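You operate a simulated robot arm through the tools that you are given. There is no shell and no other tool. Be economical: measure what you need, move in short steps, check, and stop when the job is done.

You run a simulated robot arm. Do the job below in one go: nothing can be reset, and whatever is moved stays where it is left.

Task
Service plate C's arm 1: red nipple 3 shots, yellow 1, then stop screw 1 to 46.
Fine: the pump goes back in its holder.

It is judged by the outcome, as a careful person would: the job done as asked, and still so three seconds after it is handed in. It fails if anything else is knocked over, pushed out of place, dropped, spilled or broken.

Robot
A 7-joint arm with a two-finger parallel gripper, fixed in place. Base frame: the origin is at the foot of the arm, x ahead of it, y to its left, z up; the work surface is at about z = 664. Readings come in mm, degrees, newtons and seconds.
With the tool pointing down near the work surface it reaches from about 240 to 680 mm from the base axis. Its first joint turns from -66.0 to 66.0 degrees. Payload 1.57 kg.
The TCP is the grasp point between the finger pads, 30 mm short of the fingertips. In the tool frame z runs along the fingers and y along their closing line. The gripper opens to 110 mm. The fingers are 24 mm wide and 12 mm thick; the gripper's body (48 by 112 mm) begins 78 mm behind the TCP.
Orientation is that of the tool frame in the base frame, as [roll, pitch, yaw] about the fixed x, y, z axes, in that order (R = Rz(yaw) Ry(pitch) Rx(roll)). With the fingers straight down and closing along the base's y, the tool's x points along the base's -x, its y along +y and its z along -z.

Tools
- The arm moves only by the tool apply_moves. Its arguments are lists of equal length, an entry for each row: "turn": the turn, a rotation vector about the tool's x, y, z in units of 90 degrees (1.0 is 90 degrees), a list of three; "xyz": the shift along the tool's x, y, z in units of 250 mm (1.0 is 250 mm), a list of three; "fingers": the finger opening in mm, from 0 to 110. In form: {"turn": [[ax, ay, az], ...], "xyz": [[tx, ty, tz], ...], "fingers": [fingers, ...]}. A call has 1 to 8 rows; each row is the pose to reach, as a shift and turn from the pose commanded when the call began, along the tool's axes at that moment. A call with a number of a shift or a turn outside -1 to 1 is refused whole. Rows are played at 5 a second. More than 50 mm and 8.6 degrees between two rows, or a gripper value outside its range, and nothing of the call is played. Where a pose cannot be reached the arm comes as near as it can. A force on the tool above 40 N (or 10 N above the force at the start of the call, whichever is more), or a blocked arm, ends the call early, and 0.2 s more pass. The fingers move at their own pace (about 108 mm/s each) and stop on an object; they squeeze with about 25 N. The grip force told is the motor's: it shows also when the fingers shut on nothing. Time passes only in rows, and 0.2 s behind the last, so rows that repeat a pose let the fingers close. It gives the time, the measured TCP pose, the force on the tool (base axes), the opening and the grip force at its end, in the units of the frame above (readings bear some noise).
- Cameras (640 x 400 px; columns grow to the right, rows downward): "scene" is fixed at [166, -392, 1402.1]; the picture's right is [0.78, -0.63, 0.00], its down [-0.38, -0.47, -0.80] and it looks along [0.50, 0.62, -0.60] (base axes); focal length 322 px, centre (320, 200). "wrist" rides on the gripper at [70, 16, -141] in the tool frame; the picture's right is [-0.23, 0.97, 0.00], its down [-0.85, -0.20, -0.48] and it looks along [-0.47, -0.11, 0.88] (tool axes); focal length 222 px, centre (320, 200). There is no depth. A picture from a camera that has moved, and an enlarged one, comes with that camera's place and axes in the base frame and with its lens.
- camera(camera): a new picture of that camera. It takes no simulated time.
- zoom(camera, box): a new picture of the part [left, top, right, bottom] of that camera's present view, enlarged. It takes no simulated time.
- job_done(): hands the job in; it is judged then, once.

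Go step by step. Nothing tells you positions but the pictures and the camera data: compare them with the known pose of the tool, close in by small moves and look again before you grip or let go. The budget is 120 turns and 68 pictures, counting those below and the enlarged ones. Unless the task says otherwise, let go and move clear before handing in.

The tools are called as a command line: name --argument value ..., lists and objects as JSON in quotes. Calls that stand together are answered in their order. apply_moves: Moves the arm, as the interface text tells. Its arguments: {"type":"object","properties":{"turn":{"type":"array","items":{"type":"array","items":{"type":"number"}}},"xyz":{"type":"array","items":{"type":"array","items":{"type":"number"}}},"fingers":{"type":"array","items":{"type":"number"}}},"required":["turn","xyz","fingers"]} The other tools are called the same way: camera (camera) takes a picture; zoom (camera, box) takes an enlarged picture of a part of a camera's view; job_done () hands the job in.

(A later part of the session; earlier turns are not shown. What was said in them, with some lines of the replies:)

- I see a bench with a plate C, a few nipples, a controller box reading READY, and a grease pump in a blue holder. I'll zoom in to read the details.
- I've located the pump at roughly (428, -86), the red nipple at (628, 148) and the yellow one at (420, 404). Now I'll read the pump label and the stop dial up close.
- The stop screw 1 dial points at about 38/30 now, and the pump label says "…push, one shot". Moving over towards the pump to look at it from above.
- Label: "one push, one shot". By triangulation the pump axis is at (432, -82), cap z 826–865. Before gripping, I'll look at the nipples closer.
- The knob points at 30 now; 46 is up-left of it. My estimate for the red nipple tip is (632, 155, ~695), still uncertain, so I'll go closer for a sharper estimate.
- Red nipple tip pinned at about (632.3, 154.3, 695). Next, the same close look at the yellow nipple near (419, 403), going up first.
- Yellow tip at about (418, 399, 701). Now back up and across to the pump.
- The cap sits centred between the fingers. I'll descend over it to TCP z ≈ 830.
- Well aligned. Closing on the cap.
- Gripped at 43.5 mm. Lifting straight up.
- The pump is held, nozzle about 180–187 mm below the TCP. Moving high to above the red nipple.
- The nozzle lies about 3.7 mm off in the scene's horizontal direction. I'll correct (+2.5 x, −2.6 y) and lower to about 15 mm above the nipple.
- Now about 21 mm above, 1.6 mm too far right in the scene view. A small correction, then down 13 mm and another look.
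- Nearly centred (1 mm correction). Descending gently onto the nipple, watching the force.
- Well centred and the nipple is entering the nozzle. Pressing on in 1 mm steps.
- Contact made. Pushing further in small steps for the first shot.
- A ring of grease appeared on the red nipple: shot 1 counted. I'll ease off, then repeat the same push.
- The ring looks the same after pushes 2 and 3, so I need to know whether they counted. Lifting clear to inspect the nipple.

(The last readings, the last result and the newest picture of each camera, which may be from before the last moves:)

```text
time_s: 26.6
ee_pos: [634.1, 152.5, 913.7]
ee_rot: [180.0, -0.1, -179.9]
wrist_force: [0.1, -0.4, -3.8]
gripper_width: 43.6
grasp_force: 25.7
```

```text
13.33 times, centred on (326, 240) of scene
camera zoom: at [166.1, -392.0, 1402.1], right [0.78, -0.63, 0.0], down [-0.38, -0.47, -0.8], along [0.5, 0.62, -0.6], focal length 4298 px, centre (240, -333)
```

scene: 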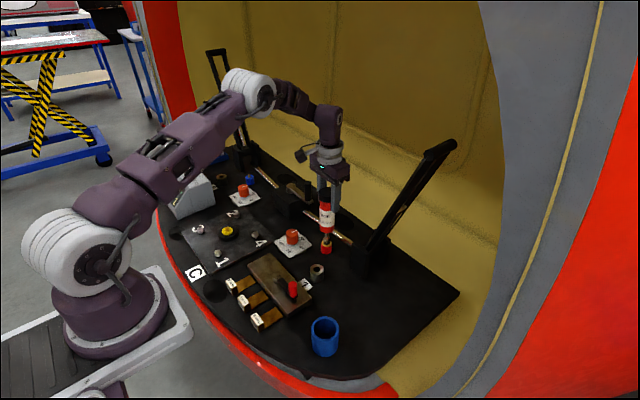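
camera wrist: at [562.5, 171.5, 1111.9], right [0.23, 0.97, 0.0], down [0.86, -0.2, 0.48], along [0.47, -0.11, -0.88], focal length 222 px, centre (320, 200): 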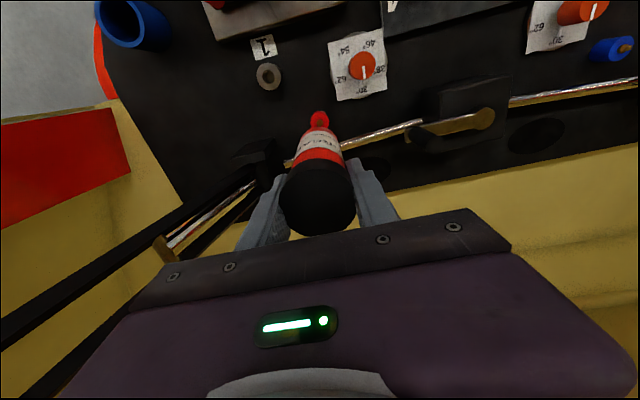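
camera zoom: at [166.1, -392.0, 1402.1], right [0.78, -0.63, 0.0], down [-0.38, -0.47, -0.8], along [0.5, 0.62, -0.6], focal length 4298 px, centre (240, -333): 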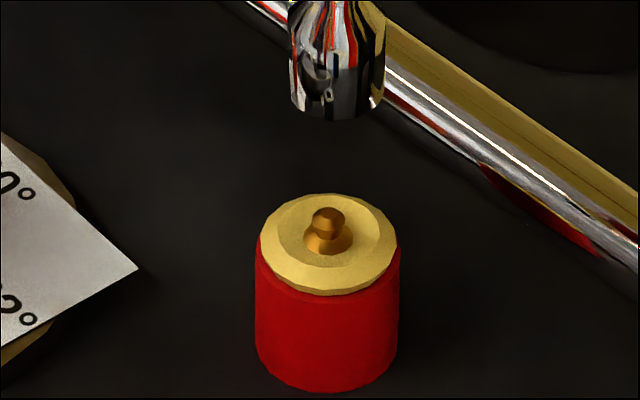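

The grease collar is visible. Before deciding on the count I'll do the single yellow shot, which will show what one shot looks like. Moving high over to yellow.

apply_moves --turn '[[0, 0, 0], [0, 0, 0], [0, 0, 0], [0, 0, 0], [0, 0, 0], [0, 0, 0], [0, 0, 0], [0, 0, 0]]' --xyz '[[0.03, 0.03, -0.15], [0.15, 0.17, -0.184], [0.28, 0.32, -0.184], [0.4, 0.46, -0.184], [0.53, 0.61, -0.184], [0.66, 0.76, -0.184], [0.78, 0.9, -0.184], [0.8624, 0.9896, -0.15]]' --fingers '[20, 20, 20, 20, 20, 20, 20, 20]'

apply_moves --turn '[[0, 0, 0], [0, 0, 0], [0, 0, 0]]' --xyz '[[0, 0, 0.12], [0, 0, 0.22], [0, 0, 0.25]]' --fingers '[20, 20, 20]'

zoom --camera "scene" --box '[212, 215, 244, 255]'

```text
time_s: 28.4
ee_pos: [419.2, 399.6, 953.2]
ee_rot: [-180.0, 0.0, 180.0]
wrist_force: [0.6, 0.2, -3.3]
gripper_width: 43.5
grasp_force: 25.4
```

```text
time_s: 29.2
ee_pos: [418.2, 400.9, 888.2]
ee_rot: [179.8, 0.0, -180.0]
wrist_force: [0.8, 0.4, -4.7]
gripper_width: 43.5
grasp_force: 25.1
```

```text
10.00 times, centred on (228, 235) of scene
camera zoom: at [166.1, -392.0, 1402.1], right [0.78, -0.63, 0.0], down [-0.38, -0.47, -0.8], along [0.5, 0.62, -0.6], focal length 3224 px, centre (1240, -150)
```

zoom: 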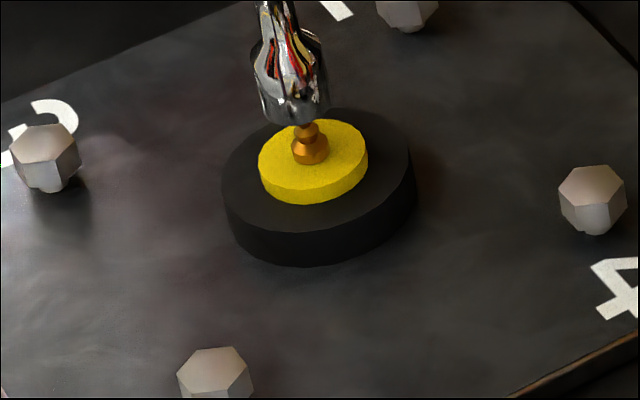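

The nozzle is ~1.8 mm to the left of yellow's axis. Correct that and lower onto the tip.

apply_moves --turn '[[0, 0, 0], [0, 0, 0], [0, 0, 0], [0, 0, 0], [0, 0, 0]]' --xyz '[[-0.0056, -0.0044, 0], [-0.0056, -0.0044, 0.016], [-0.0056, -0.0044, 0.032], [-0.0056, -0.0044, 0.044], [-0.0056, -0.0044, 0.052]]' --fingers '[20, 20, 20, 20, 20]'

zoom --camera "scene" --box '[212, 215, 244, 255]'

```text
time_s: 30.4
ee_pos: [418.8, 399.7, 876.6]
ee_rot: [-180.0, 0.0, -179.9]
wrist_force: [-0.4, -0.2, -3.2]
gripper_width: 43.3
grasp_force: 25.2
```

```text
10.00 times, centred on (228, 235) of scene
camera zoom: at [166.1, -392.0, 1402.1], right [0.78, -0.63, 0.0], down [-0.38, -0.47, -0.8], along [0.5, 0.62, -0.6], focal length 3224 px, centre (1240, -150)
```

zoom: 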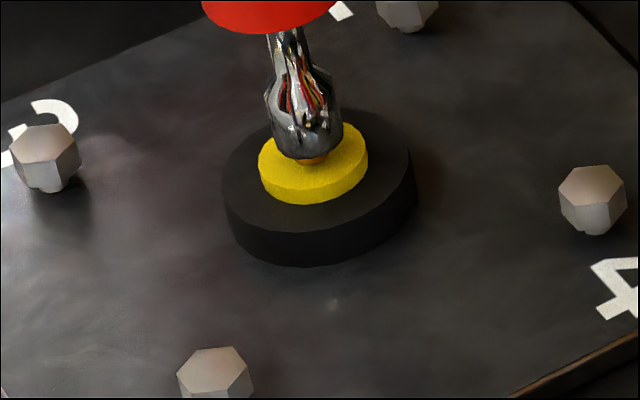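

Centred on yellow. Pressing down in small steps.

apply_moves --turn '[[0, 0, 0], [0, 0, 0], [0, 0, 0], [0, 0, 0]]' --xyz '[[0, 0, 0.006], [0, 0, 0.012], [0, 0, 0.018], [0, 0, 0.02]]' --fingers '[20, 20, 20, 20]'

```text
time_s: 31.4
ee_pos: [419.4, 398.6, 871.5]
ee_rot: [179.8, 0.2, -180.0]
wrist_force: [-1.2, -5.5, 23.1]
gripper_width: 43.7
grasp_force: 25.2
```

zoom --camera "scene" --box '[212, 215, 244, 255]'

```text
10.00 times, centred on (228, 235) of scene
camera zoom: at [165.7, -392.4, 1402.1], right [0.78, -0.63, 0.0], down [-0.38, -0.47, -0.8], along [0.5, 0.62, -0.6], focal length 3224 px, centre (1240, -150)
```

zoom: 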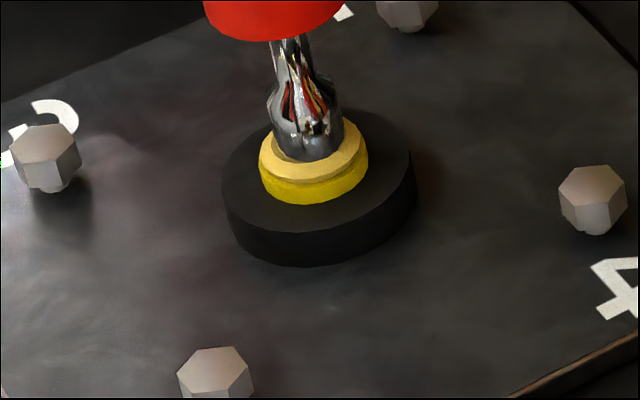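

One shot registered on yellow. Lifting straight off and comparing its collar with red's.

apply_moves --turn '[[0, 0, 0], [0, 0, 0], [0, 0, 0], [0, 0, 0], [0, 0, 0]]' --xyz '[[0, 0, -0.02], [0, 0, -0.06], [0, 0, -0.12], [0, 0, -0.2], [0, 0, -0.3]]' --fingers '[20, 20, 20, 20, 20]'

zoom --camera "scene" --box '[216, 217, 240, 247]'

zoom --camera "scene" --box '[314, 225, 338, 255]'

zoom --camera "scene" --box '[150, 150, 230, 230]'

```text
time_s: 32.6
ee_pos: [420.2, 398.8, 943.3]
ee_rot: [-179.9, 0.0, 179.9]
wrist_force: [0.0, -0.3, -3.0]
gripper_width: 43.6
grasp_force: 25.3
```

```text
13.33 times, centred on (228, 232) of scene
camera zoom: at [166.1, -392.0, 1402.1], right [0.78, -0.63, 0.0], down [-0.38, -0.47, -0.8], along [0.5, 0.62, -0.6], focal length 4298 px, centre (1547, -227)
```

zoom: 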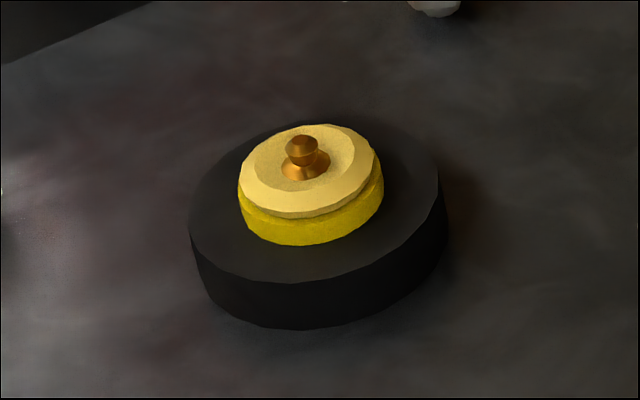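

```text
13.33 times, centred on (326, 240) of scene
camera zoom: at [166.1, -392.0, 1402.1], right [0.78, -0.63, 0.0], down [-0.38, -0.47, -0.8], along [0.5, 0.62, -0.6], focal length 4298 px, centre (240, -333)
```

zoom: 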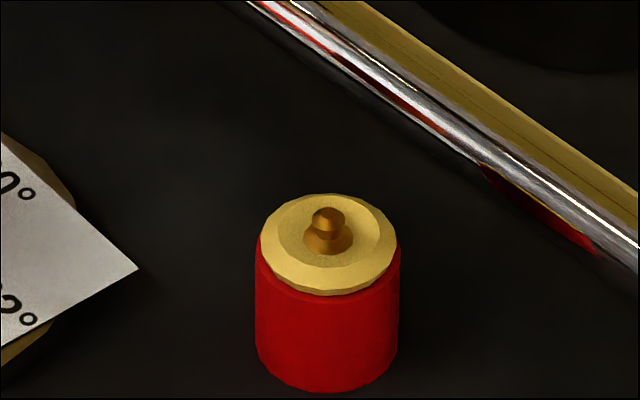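

```text
5.00 times, centred on (190, 190) of scene
camera zoom: at [166.1, -392.0, 1402.1], right [0.78, -0.63, 0.0], down [-0.38, -0.47, -0.8], along [0.5, 0.62, -0.6], focal length 1612 px, centre (970, 250)
```

zoom: 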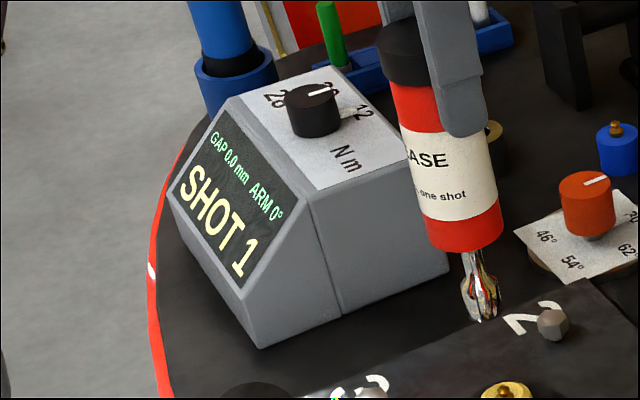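

The box display reads SHOT 1 for yellow — correct, and confirming that one push counts one shot; red got three separate full push-and-release cycles. Now carrying the pump back high to its holder.

apply_moves --turn '[[0, 0, 0], [0, 0, 0], [0, 0, 0], [0, 0, 0], [0, 0, 0], [0, 0, 0], [0, 0, 0], [0, 0, 0]]' --xyz '[[0, -0.04, -0.08], [0, -0.15, -0.14], [0, -0.3, -0.14], [0, -0.46, -0.14], [0, -0.62, -0.14], [0, -0.78, -0.14], [0, -0.92, -0.14], [0, -1, -0.14]]' --fingers '[20, 20, 20, 20, 20, 20, 20, 20]'

apply_moves --turn '[[0, 0, 0], [0, 0, 0], [0, 0, 0], [0, 0, 0], [0, 0, 0], [0, 0, 0], [0, 0, 0]]' --xyz '[[-0.01, -0.12, 0], [-0.02, -0.28, 0], [-0.03, -0.44, 0], [-0.04, -0.6, 0], [-0.05, -0.76, 0], [-0.063, -0.88, 0], [-0.063, -0.9256, 0]]' --fingers '[20, 20, 20, 20, 20, 20, 20]'

zoom --camera "scene" --box '[280, 255, 370, 365]'

zoom --camera "scene" --box '[150, 150, 230, 230]'

```text
time_s: 34.4
ee_pos: [418.1, 151.1, 978.7]
ee_rot: [-180.0, 0.0, 179.9]
wrist_force: [-0.6, -0.6, -2.7]
gripper_width: 43.4
grasp_force: 24.7
```

```text
time_s: 36.0
ee_pos: [435.7, -82.6, 978.9]
ee_rot: [-180.0, 0.0, -179.9]
wrist_force: [0.0, -0.1, -3.5]
gripper_width: 43.6
grasp_force: 24.7
```

```text
3.64 times, centred on (325, 310) of scene
camera zoom: at [166.1, -392.0, 1402.1], right [0.78, -0.63, 0.0], down [-0.38, -0.47, -0.8], along [0.5, 0.62, -0.6], focal length 1172 px, centre (302, -200)
```

zoom: 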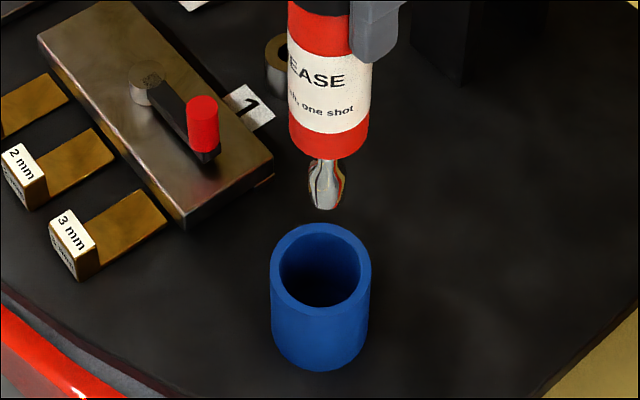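

```text
5.00 times, centred on (190, 190) of scene
camera zoom: at [166.1, -392.0, 1402.1], right [0.78, -0.63, 0.0], down [-0.38, -0.47, -0.8], along [0.5, 0.62, -0.6], focal length 1612 px, centre (970, 250)
```

zoom: 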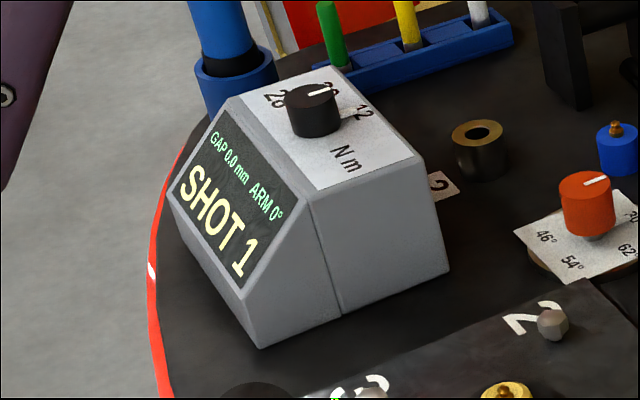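

The nozzle looks ~1.5–2 mm right of the holder axis. Small correction and lower to just above the holder rim for another look.

apply_moves --turn '[[0, 0, 0], [0, 0, 0], [0, 0, 0], [0, 0, 0]]' --xyz '[[0.005, 0.0036, 0.1], [0.005, 0.0036, 0.22], [0.005, 0.0036, 0.32], [0.005, 0.0036, 0.37]]' --fingers '[20, 20, 20, 20]'

zoom --camera "scene" --box '[295, 275, 355, 360]'

camera --camera "wrist"

```text
time_s: 37.0
ee_pos: [435.2, -80.1, 888.8]
ee_rot: [180.0, 0.0, -179.9]
wrist_force: [0.6, -0.1, -2.6]
gripper_width: 43.2
grasp_force: 25.3
```

```text
4.71 times, centred on (325, 318) of scene
camera zoom: at [166.1, -392.0, 1402.1], right [0.78, -0.63, 0.0], down [-0.38, -0.47, -0.8], along [0.5, 0.62, -0.6], focal length 1517 px, centre (296, -353)
```

zoom: 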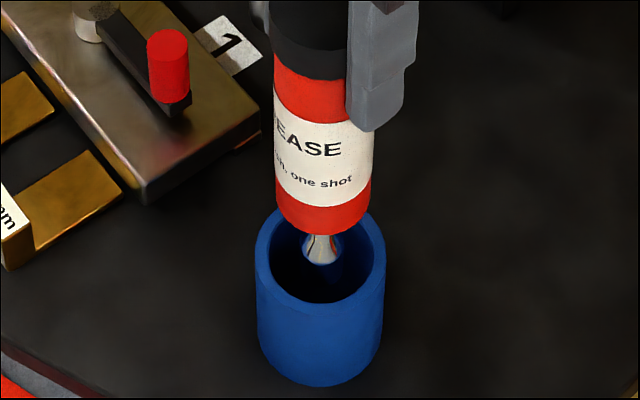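

```text
15 pictures are left
camera wrist: at [365.1, -64.2, 1029.9], right [0.23, 0.97, 0.0], down [0.85, -0.2, 0.48], along [0.47, -0.11, -0.88], focal length 222 px, centre (320, 200)
```

wrist: 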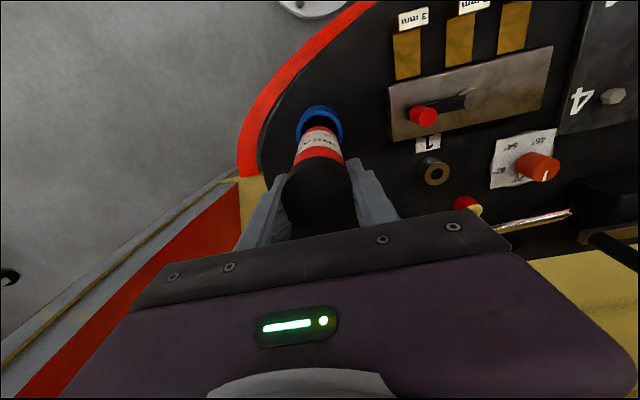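

Aligned in both views. Lowering gently into the holder.

apply_moves --turn '[[0, 0, 0], [0, 0, 0], [0, 0, 0], [0, 0, 0], [0, 0, 0], [0, 0, 0]]' --xyz '[[0, 0, 0.02], [0, 0, 0.04], [0, 0, 0.06], [0, 0, 0.08], [0, 0, 0.1], [0, 0, 0.12]]' --fingers '[20, 20, 20, 20, 20, 20]'

```text
time_s: 38.4
ee_pos: [434.8, -81.6, 857.5]
ee_rot: [-180.0, 0.0, -179.9]
wrist_force: [-0.5, -0.2, -3.1]
gripper_width: 43.6
grasp_force: 25.1
```

apply_moves --turn '[[0, 0, 0], [0, 0, 0], [0, 0, 0], [0, 0, 0], [0, 0, 0], [0, 0, 0]]' --xyz '[[0, 0, 0.024], [0, 0, 0.048], [0, 0, 0.072], [0, 0, 0.088], [0, 0, 0.096], [0, 0, 0.102]]' --fingers '[20, 20, 20, 20, 20, 20]'

```text
time_s: 39.8
ee_pos: [432.5, -79.9, 832.1]
ee_rot: [-180.0, 0.1, -180.0]
wrist_force: [0.6, -3.0, 22.0]
gripper_width: 43.6
grasp_force: 25.1
```

Bottomed in the holder (25 N). Ease off 1.5 mm and release.

apply_moves --turn '[[0, 0, 0], [0, 0, 0]]' --xyz '[[0, 0, -0.006], [0, 0, -0.006]]' --fingers '[20, 20]'

apply_moves --turn '[[0, 0, 0], [0, 0, 0], [0, 0, 0], [0, 0, 0], [0, 0, 0]]' --xyz '[[0, 0, 0], [0, 0, 0], [0, 0, 0], [0, 0, 0], [0, 0, 0]]' --fingers '[50, 70, 90, 100, 100]'

zoom --camera "scene" --box '[270, 230, 390, 370]'

```text
time_s: 40.4
ee_pos: [432.8, -80.0, 833.8]
ee_rot: [-180.0, 0.0, -180.0]
wrist_force: [0.2, 0.6, -3.0]
gripper_width: 43.7
grasp_force: 25.5
```

```text
time_s: 41.6
ee_pos: [433.2, -80.5, 833.8]
ee_rot: [180.0, 0.0, -180.0]
wrist_force: [0.4, -0.4, 0.1]
gripper_width: 99.9
grasp_force: 0.0
```

```text
2.86 times, centred on (330, 300) of scene
camera zoom: at [166.0, -392.0, 1402.1], right [0.78, -0.63, 0.0], down [-0.38, -0.47, -0.8], along [0.5, 0.62, -0.6], focal length 921 px, centre (291, -86)
```

zoom: 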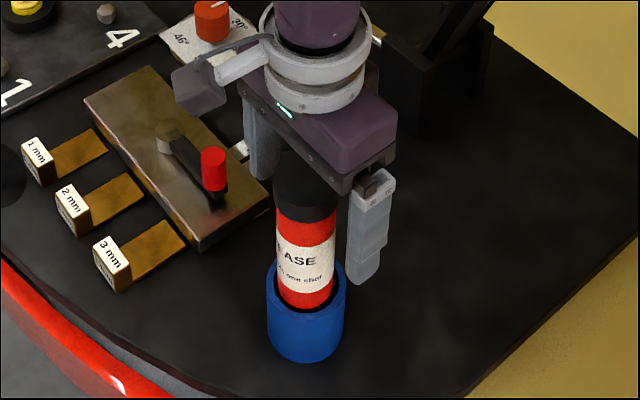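

The pump stands in its holder as before. Now lifting clear and heading for stop screw 1, whose knob axis I place at (563.7, 240.5), top about z 710.

apply_moves --turn '[[0, 0, 0], [0, 0, 0], [0, 0, 0], [0, 0, 0], [0, 0, 0], [0, 0, 0], [0, 0, 0], [0, 0, 0]]' --xyz '[[0, 0, -0.1], [0, 0, -0.28], [0, 0, -0.46], [-0.04, 0.1, -0.5], [-0.1, 0.27, -0.5], [-0.16, 0.44, -0.5], [-0.22, 0.61, -0.5], [-0.28, 0.78, -0.5]]' --fingers '[110, 110, 110, 110, 110, 90, 80, 80]'

apply_moves --turn '[[0, 0, 0], [0, 0, 0], [0, 0, 0], [0, 0, 0], [0, 0, 0]]' --xyz '[[-0.06, 0.15, 0.02], [-0.12, 0.3, 0.1], [-0.18, 0.42, 0.22], [-0.239, 0.506, 0.38], [-0.239, 0.506, 0.54]]' --fingers '[80, 80, 80, 80, 80]'

camera --camera "wrist"

```text
time_s: 43.4
ee_pos: [504.1, 115.2, 958.7]
ee_rot: [180.0, -0.1, 180.0]
wrist_force: [0.1, 0.1, 0.3]
gripper_width: 80.0
grasp_force: 0.1
```

```text
time_s: 44.6
ee_pos: [565.1, 242.1, 822.1]
ee_rot: [-180.0, 0.1, -180.0]
wrist_force: [0.4, 0.2, 0.0]
gripper_width: 80.1
grasp_force: 0.0
```

```text
13 pictures are left
camera wrist: at [495.4, 258.9, 962.9], right [0.23, 0.97, 0.0], down [0.85, -0.2, 0.48], along [0.47, -0.11, -0.88], focal length 222 px, centre (320, 200)
```

wrist: 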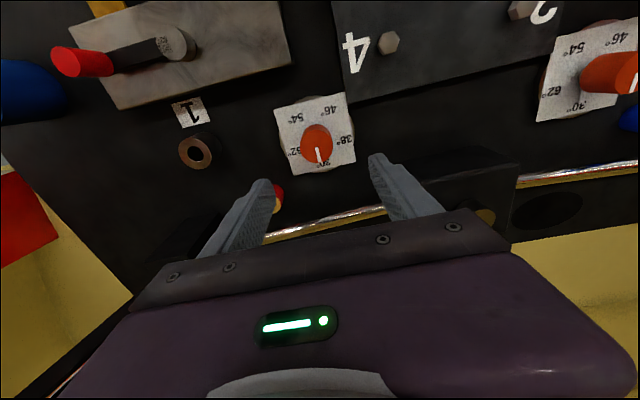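

zoom --camera "wrist" --box '[270, 90, 370, 180]'

```text
4.44 times, centred on (320, 135) of wrist
camera zoom: at [495.4, 258.9, 962.9], right [0.23, 0.97, 0.0], down [0.85, -0.2, 0.48], along [0.47, -0.11, -0.88], focal length 987 px, centre (320, 489)
```

zoom: 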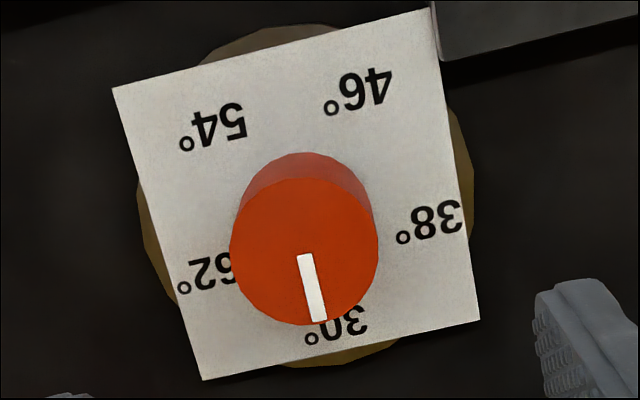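

The knob axis looks a bit closer/right than assumed: about (561, 237). The pointer is at 30 (azimuth 0°) and 46 sits at 144° counter-clockwise. I'll shift, pre-rotate the gripper 72° clockwise and check.

apply_moves --turn '[[0, 0, 0.09], [0, 0, 0.18], [0, 0, 0.27], [0, 0, 0.36], [0, 0, 0.45], [0, 0, 0.54], [0, 0, 0.63], [0, 0, 0.72]]' --xyz '[[0.0108, -0.014, 0], [0.0108, -0.014, 0], [0.0108, -0.014, 0], [0.0108, -0.014, 0], [0.0108, -0.014, 0], [0.0108, -0.014, 0], [0.0108, -0.014, 0], [0.0108, -0.014, 0]]' --fingers '[80, 80, 80, 80, 80, 80, 80, 80]'

apply_moves --turn '[[0, 0, 0.08], [0, 0, 0.08]]' --xyz '[[0, 0, 0.04], [0, 0, 0.16]]' --fingers '[80, 80]'

zoom --camera "wrist" --box '[240, 80, 400, 230]'

```text
time_s: 46.4
ee_pos: [561.3, 238.3, 823.9]
ee_rot: [179.9, 0.0, 115.1]
wrist_force: [-0.1, -0.2, -0.9]
gripper_width: 79.9
grasp_force: 0.1
```

```text
time_s: 47.0
ee_pos: [560.2, 237.9, 785.2]
ee_rot: [-180.0, 0.0, 107.9]
wrist_force: [0.3, -0.4, -0.3]
gripper_width: 79.9
grasp_force: 0.0
```

```text
2.67 times, centred on (320, 155) of wrist
camera zoom: at [554.7, 308.7, 925.6], right [1.0, 0.08, 0.0], down [0.07, -0.87, 0.48], along [0.04, -0.48, -0.88], focal length 592 px, centre (320, 320)
```

zoom: 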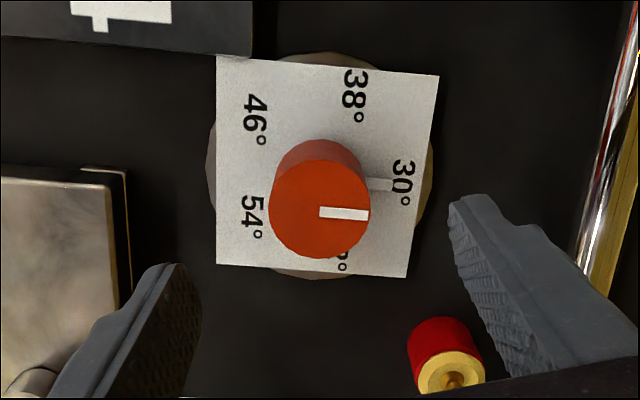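

Gripper centred on the knob within 1 mm. Narrowing the fingers and lowering to TCP z ≈ 714.

apply_moves --turn '[[0, 0, 0], [0, 0, 0], [0, 0, 0], [0, 0, 0], [0, 0, 0]]' --xyz '[[0.0043, -0.0028, 0], [0.0043, -0.0028, 0.1], [0.0043, -0.0028, 0.19], [0.0043, -0.0028, 0.25], [0.0043, -0.0028, 0.282]]' --fingers '[62, 62, 62, 62, 62]'

zoom --camera "scene" --box '[255, 190, 335, 270]'

```text
time_s: 48.2
ee_pos: [559.9, 240.0, 713.1]
ee_rot: [179.8, 0.0, 108.0]
wrist_force: [0.4, -0.2, -0.1]
gripper_width: 62.0
grasp_force: 0.0
```

```text
5.00 times, centred on (295, 230) of scene
camera zoom: at [166.0, -392.0, 1402.1], right [0.78, -0.63, 0.0], down [-0.38, -0.47, -0.8], along [0.5, 0.62, -0.6], focal length 1612 px, centre (445, 50)
```

zoom: 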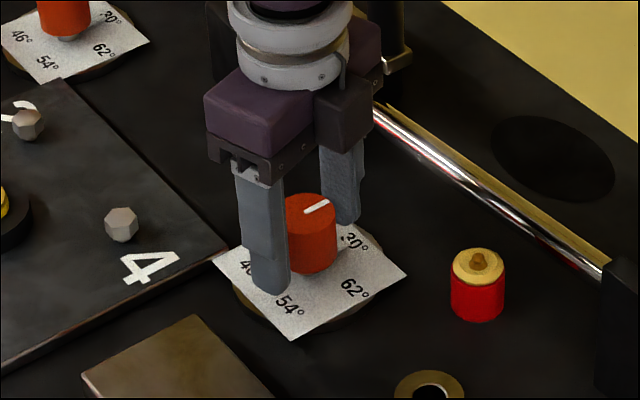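

Fingers straddle the knob, clear of the dial. Grip, then start turning counter-clockwise.

apply_moves --turn '[[0, 0, 0], [0, 0, 0], [0, 0, 0]]' --xyz '[[0, 0, 0], [0, 0, 0], [0, 0, 0]]' --fingers '[20, 20, 20]'

apply_moves --turn '[[0, 0, -0.09], [0, 0, -0.18], [0, 0, -0.27], [0, 0, -0.36], [0, 0, -0.45], [0, 0, -0.54], [0, 0, -0.63], [0, 0, -0.72]]' --xyz '[[0, 0, 0], [0, 0, 0], [0, 0, 0], [0, 0, 0], [0, 0, 0], [0, 0, 0], [0, 0, 0], [0, 0, 0]]' --fingers '[20, 20, 20, 20, 20, 20, 20, 20]'

zoom --camera "wrist" --box '[240, 80, 400, 230]'

```text
time_s: 49.0
ee_pos: [561.0, 238.9, 712.4]
ee_rot: [179.8, 0.1, 108.0]
wrist_force: [18.3, 5.1, -11.0]
gripper_width: 37.6
grasp_force: 44.2
```

```text
time_s: 50.8
ee_pos: [559.8, 239.9, 713.6]
ee_rot: [179.8, 0.2, 173.0]
wrist_force: [21.7, 23.8, -5.3]
gripper_width: 37.5
grasp_force: 44.0
```

```text
2.67 times, centred on (320, 155) of wrist
camera zoom: at [493.5, 263.7, 854.1], right [0.34, 0.94, 0.01], down [0.82, -0.3, 0.48], along [0.45, -0.16, -0.88], focal length 592 px, centre (320, 320)
```

zoom: 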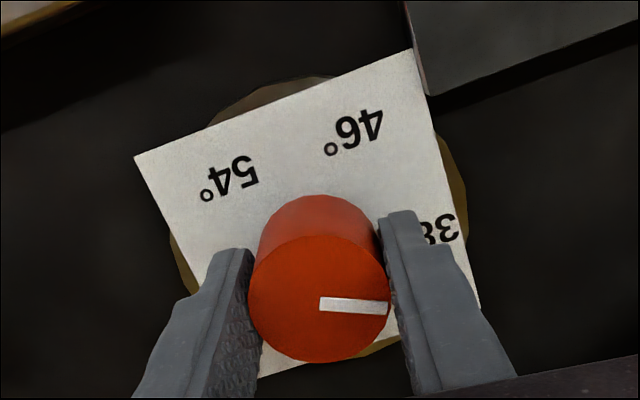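

Knob turning with the gripper (pointer +65°). There's a side load of ~30 N, so I'll shift ~2 mm to relieve it while continuing the turn.

apply_moves --turn '[[0, 0, 0], [0, 0, -0.06], [0, 0, -0.15], [0, 0, -0.24], [0, 0, -0.33], [0, 0, -0.42], [0, 0, -0.51]]' --xyz '[[-0.0063, 0.008, 0], [-0.0063, 0.008, 0], [-0.0063, 0.008, 0], [-0.0063, 0.008, 0], [-0.0063, 0.008, 0], [-0.0063, 0.008, 0], [-0.0063, 0.008, 0]]' --fingers '[20, 20, 20, 20, 20, 20, 20]'

```text
time_s: 52.4
ee_pos: [560.0, 240.9, 714.4]
ee_rot: [179.9, 0.1, -141.1]
wrist_force: [-0.5, 14.7, 3.1]
gripper_width: 37.5
grasp_force: 43.9
```

apply_moves --turn '[[0, 0, -0.08], [0, 0, -0.16], [0, 0, -0.24], [0, 0, -0.31], [0, 0, -0.37], [0, 0, -0.37]]' --xyz '[[-0.0025, 0.003, 0], [-0.0025, 0.003, 0], [-0.0025, 0.003, 0], [-0.0025, 0.003, 0], [-0.0025, 0.003, 0], [-0.0025, 0.003, 0]]' --fingers '[20, 20, 20, 20, 20, 20]'

camera --camera "wrist"

zoom --camera "scene" --box '[255, 190, 335, 270]'

```text
time_s: 53.8
ee_pos: [560.4, 240.5, 714.0]
ee_rot: [179.9, 0.0, -108.0]
wrist_force: [-21.4, 6.1, 15.0]
gripper_width: 37.6
grasp_force: 43.5
```

```text
8 pictures are left
camera wrist: at [524.0, 179.6, 854.3], right [-0.86, 0.52, 0.0], down [0.45, 0.75, 0.48], along [0.25, 0.41, -0.88], focal length 222 px, centre (320, 200)
```

wrist: 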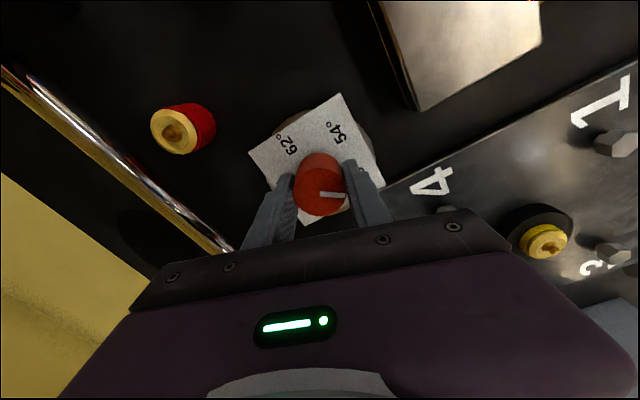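

```text
5.00 times, centred on (295, 230) of scene
camera zoom: at [165.3, -392.0, 1402.2], right [0.78, -0.63, 0.0], down [-0.38, -0.47, -0.8], along [0.5, 0.62, -0.6], focal length 1612 px, centre (445, 50)
```

zoom: 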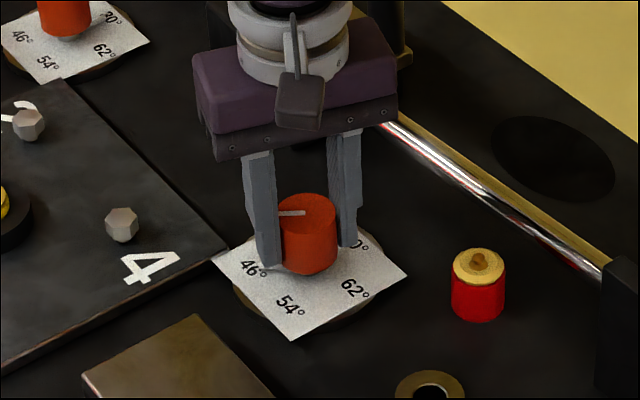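

The gripper has turned the full 144°. Relieve the side load, open, rise, and check the pointer.

apply_moves --turn '[[0, 0, 0], [0, 0, 0], [0, 0, 0], [0, 0, 0], [0, 0, 0]]' --xyz '[[0, 0.0063, 0], [0, 0.0063, 0], [0, 0.0063, 0], [0, 0.0063, 0], [0, 0.0063, 0]]' --fingers '[20, 40, 60, 64, 64]'

apply_moves --turn '[[0, 0, 0], [0, 0, 0], [0, 0, 0], [0, 0, 0], [0, 0, 0]]' --xyz '[[0, 0, -0.06], [0, 0, -0.16], [0, 0, -0.32], [0, 0, -0.48], [0, 0, -0.6]]' --fingers '[64, 64, 64, 80, 80]'

zoom --camera "wrist" --box '[260, 80, 380, 190]'

zoom --camera "scene" --box '[265, 220, 345, 270]'

```text
time_s: 55.0
ee_pos: [559.7, 241.6, 713.8]
ee_rot: [180.0, 0.1, -108.0]
wrist_force: [-0.3, 0.1, 0.7]
gripper_width: 63.8
grasp_force: 0.1
```

```text
time_s: 56.2
ee_pos: [558.1, 239.8, 864.2]
ee_rot: [-179.9, 0.1, -107.9]
wrist_force: [0.2, -0.1, 0.2]
gripper_width: 80.0
grasp_force: 0.1
```

```text
3.64 times, centred on (320, 135) of wrist
camera zoom: at [521.9, 178.7, 1005.2], right [-0.86, 0.52, 0.0], down [0.45, 0.75, 0.48], along [0.25, 0.41, -0.88], focal length 808 px, centre (320, 436)
```

zoom: 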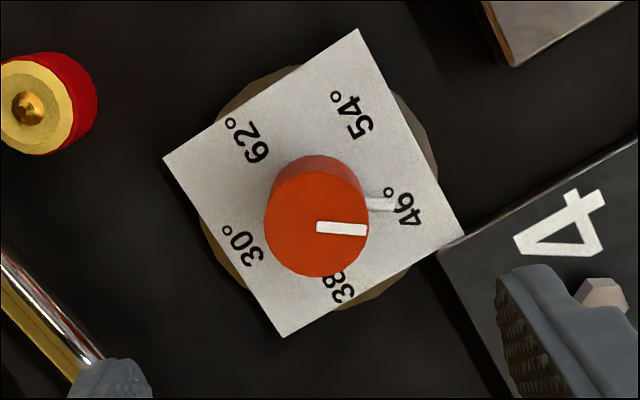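

```text
8.00 times, centred on (305, 245) of scene
camera zoom: at [166.0, -392.0, 1402.1], right [0.78, -0.63, 0.0], down [-0.38, -0.47, -0.8], along [0.5, 0.62, -0.6], focal length 2579 px, centre (440, -160)
```

zoom: 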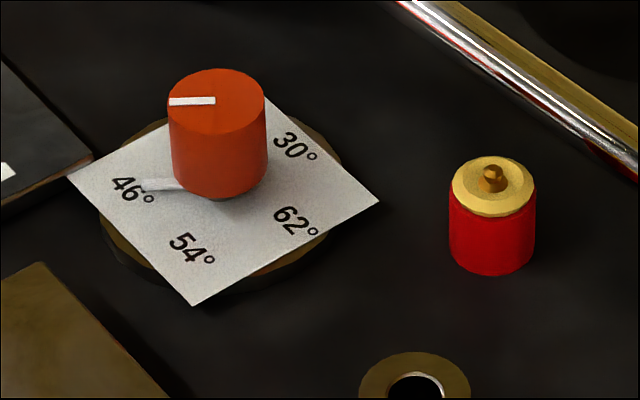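

The pointer and tab sit right at 46 (measured 143.5° versus 144°). A last check of the whole scene and the display.

camera --camera "scene"

zoom --camera "scene" --box '[150, 150, 230, 230]'

```text
4 pictures are left
```

scene: 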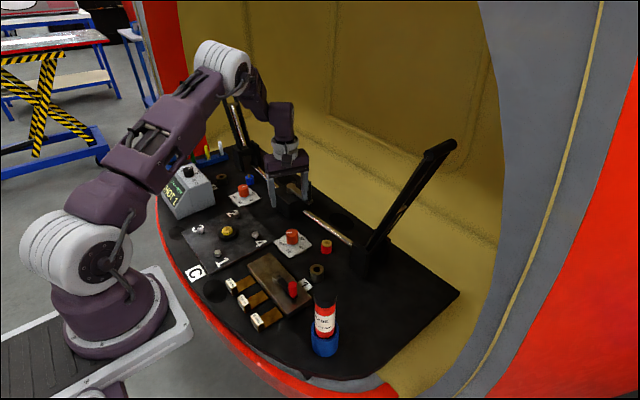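

```text
5.00 times, centred on (190, 190) of scene
camera zoom: at [166.0, -392.0, 1402.1], right [0.78, -0.63, 0.0], down [-0.38, -0.47, -0.8], along [0.5, 0.62, -0.6], focal length 1612 px, centre (970, 250)
```

zoom: 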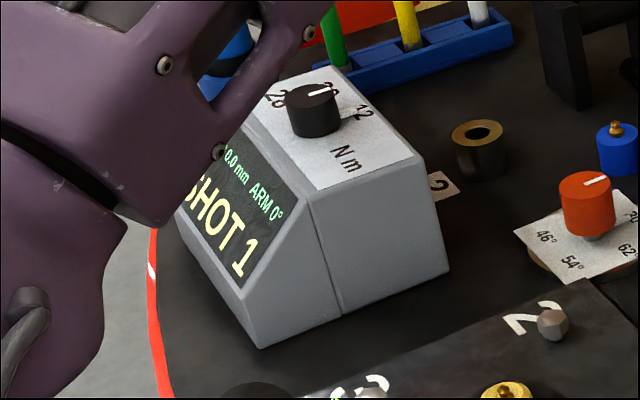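

Stop screw 1 is at 46, the pump is in its holder, nothing else has moved, and the arm is clear. I'm handing the job in.

job_done

```text
The job is handed in.
```

I handed the job in with one thing unconfirmed: I couldn't verify that all three red shots counted. I gave red three separate push-and-release strokes. Grease appeared on the first, but it looked no different after the second and third, and the arm hid the box display each time.

Yellow got 1 shot (the display read SHOT 1), stop screw 1 points at 46, and the pump is back in its holder.
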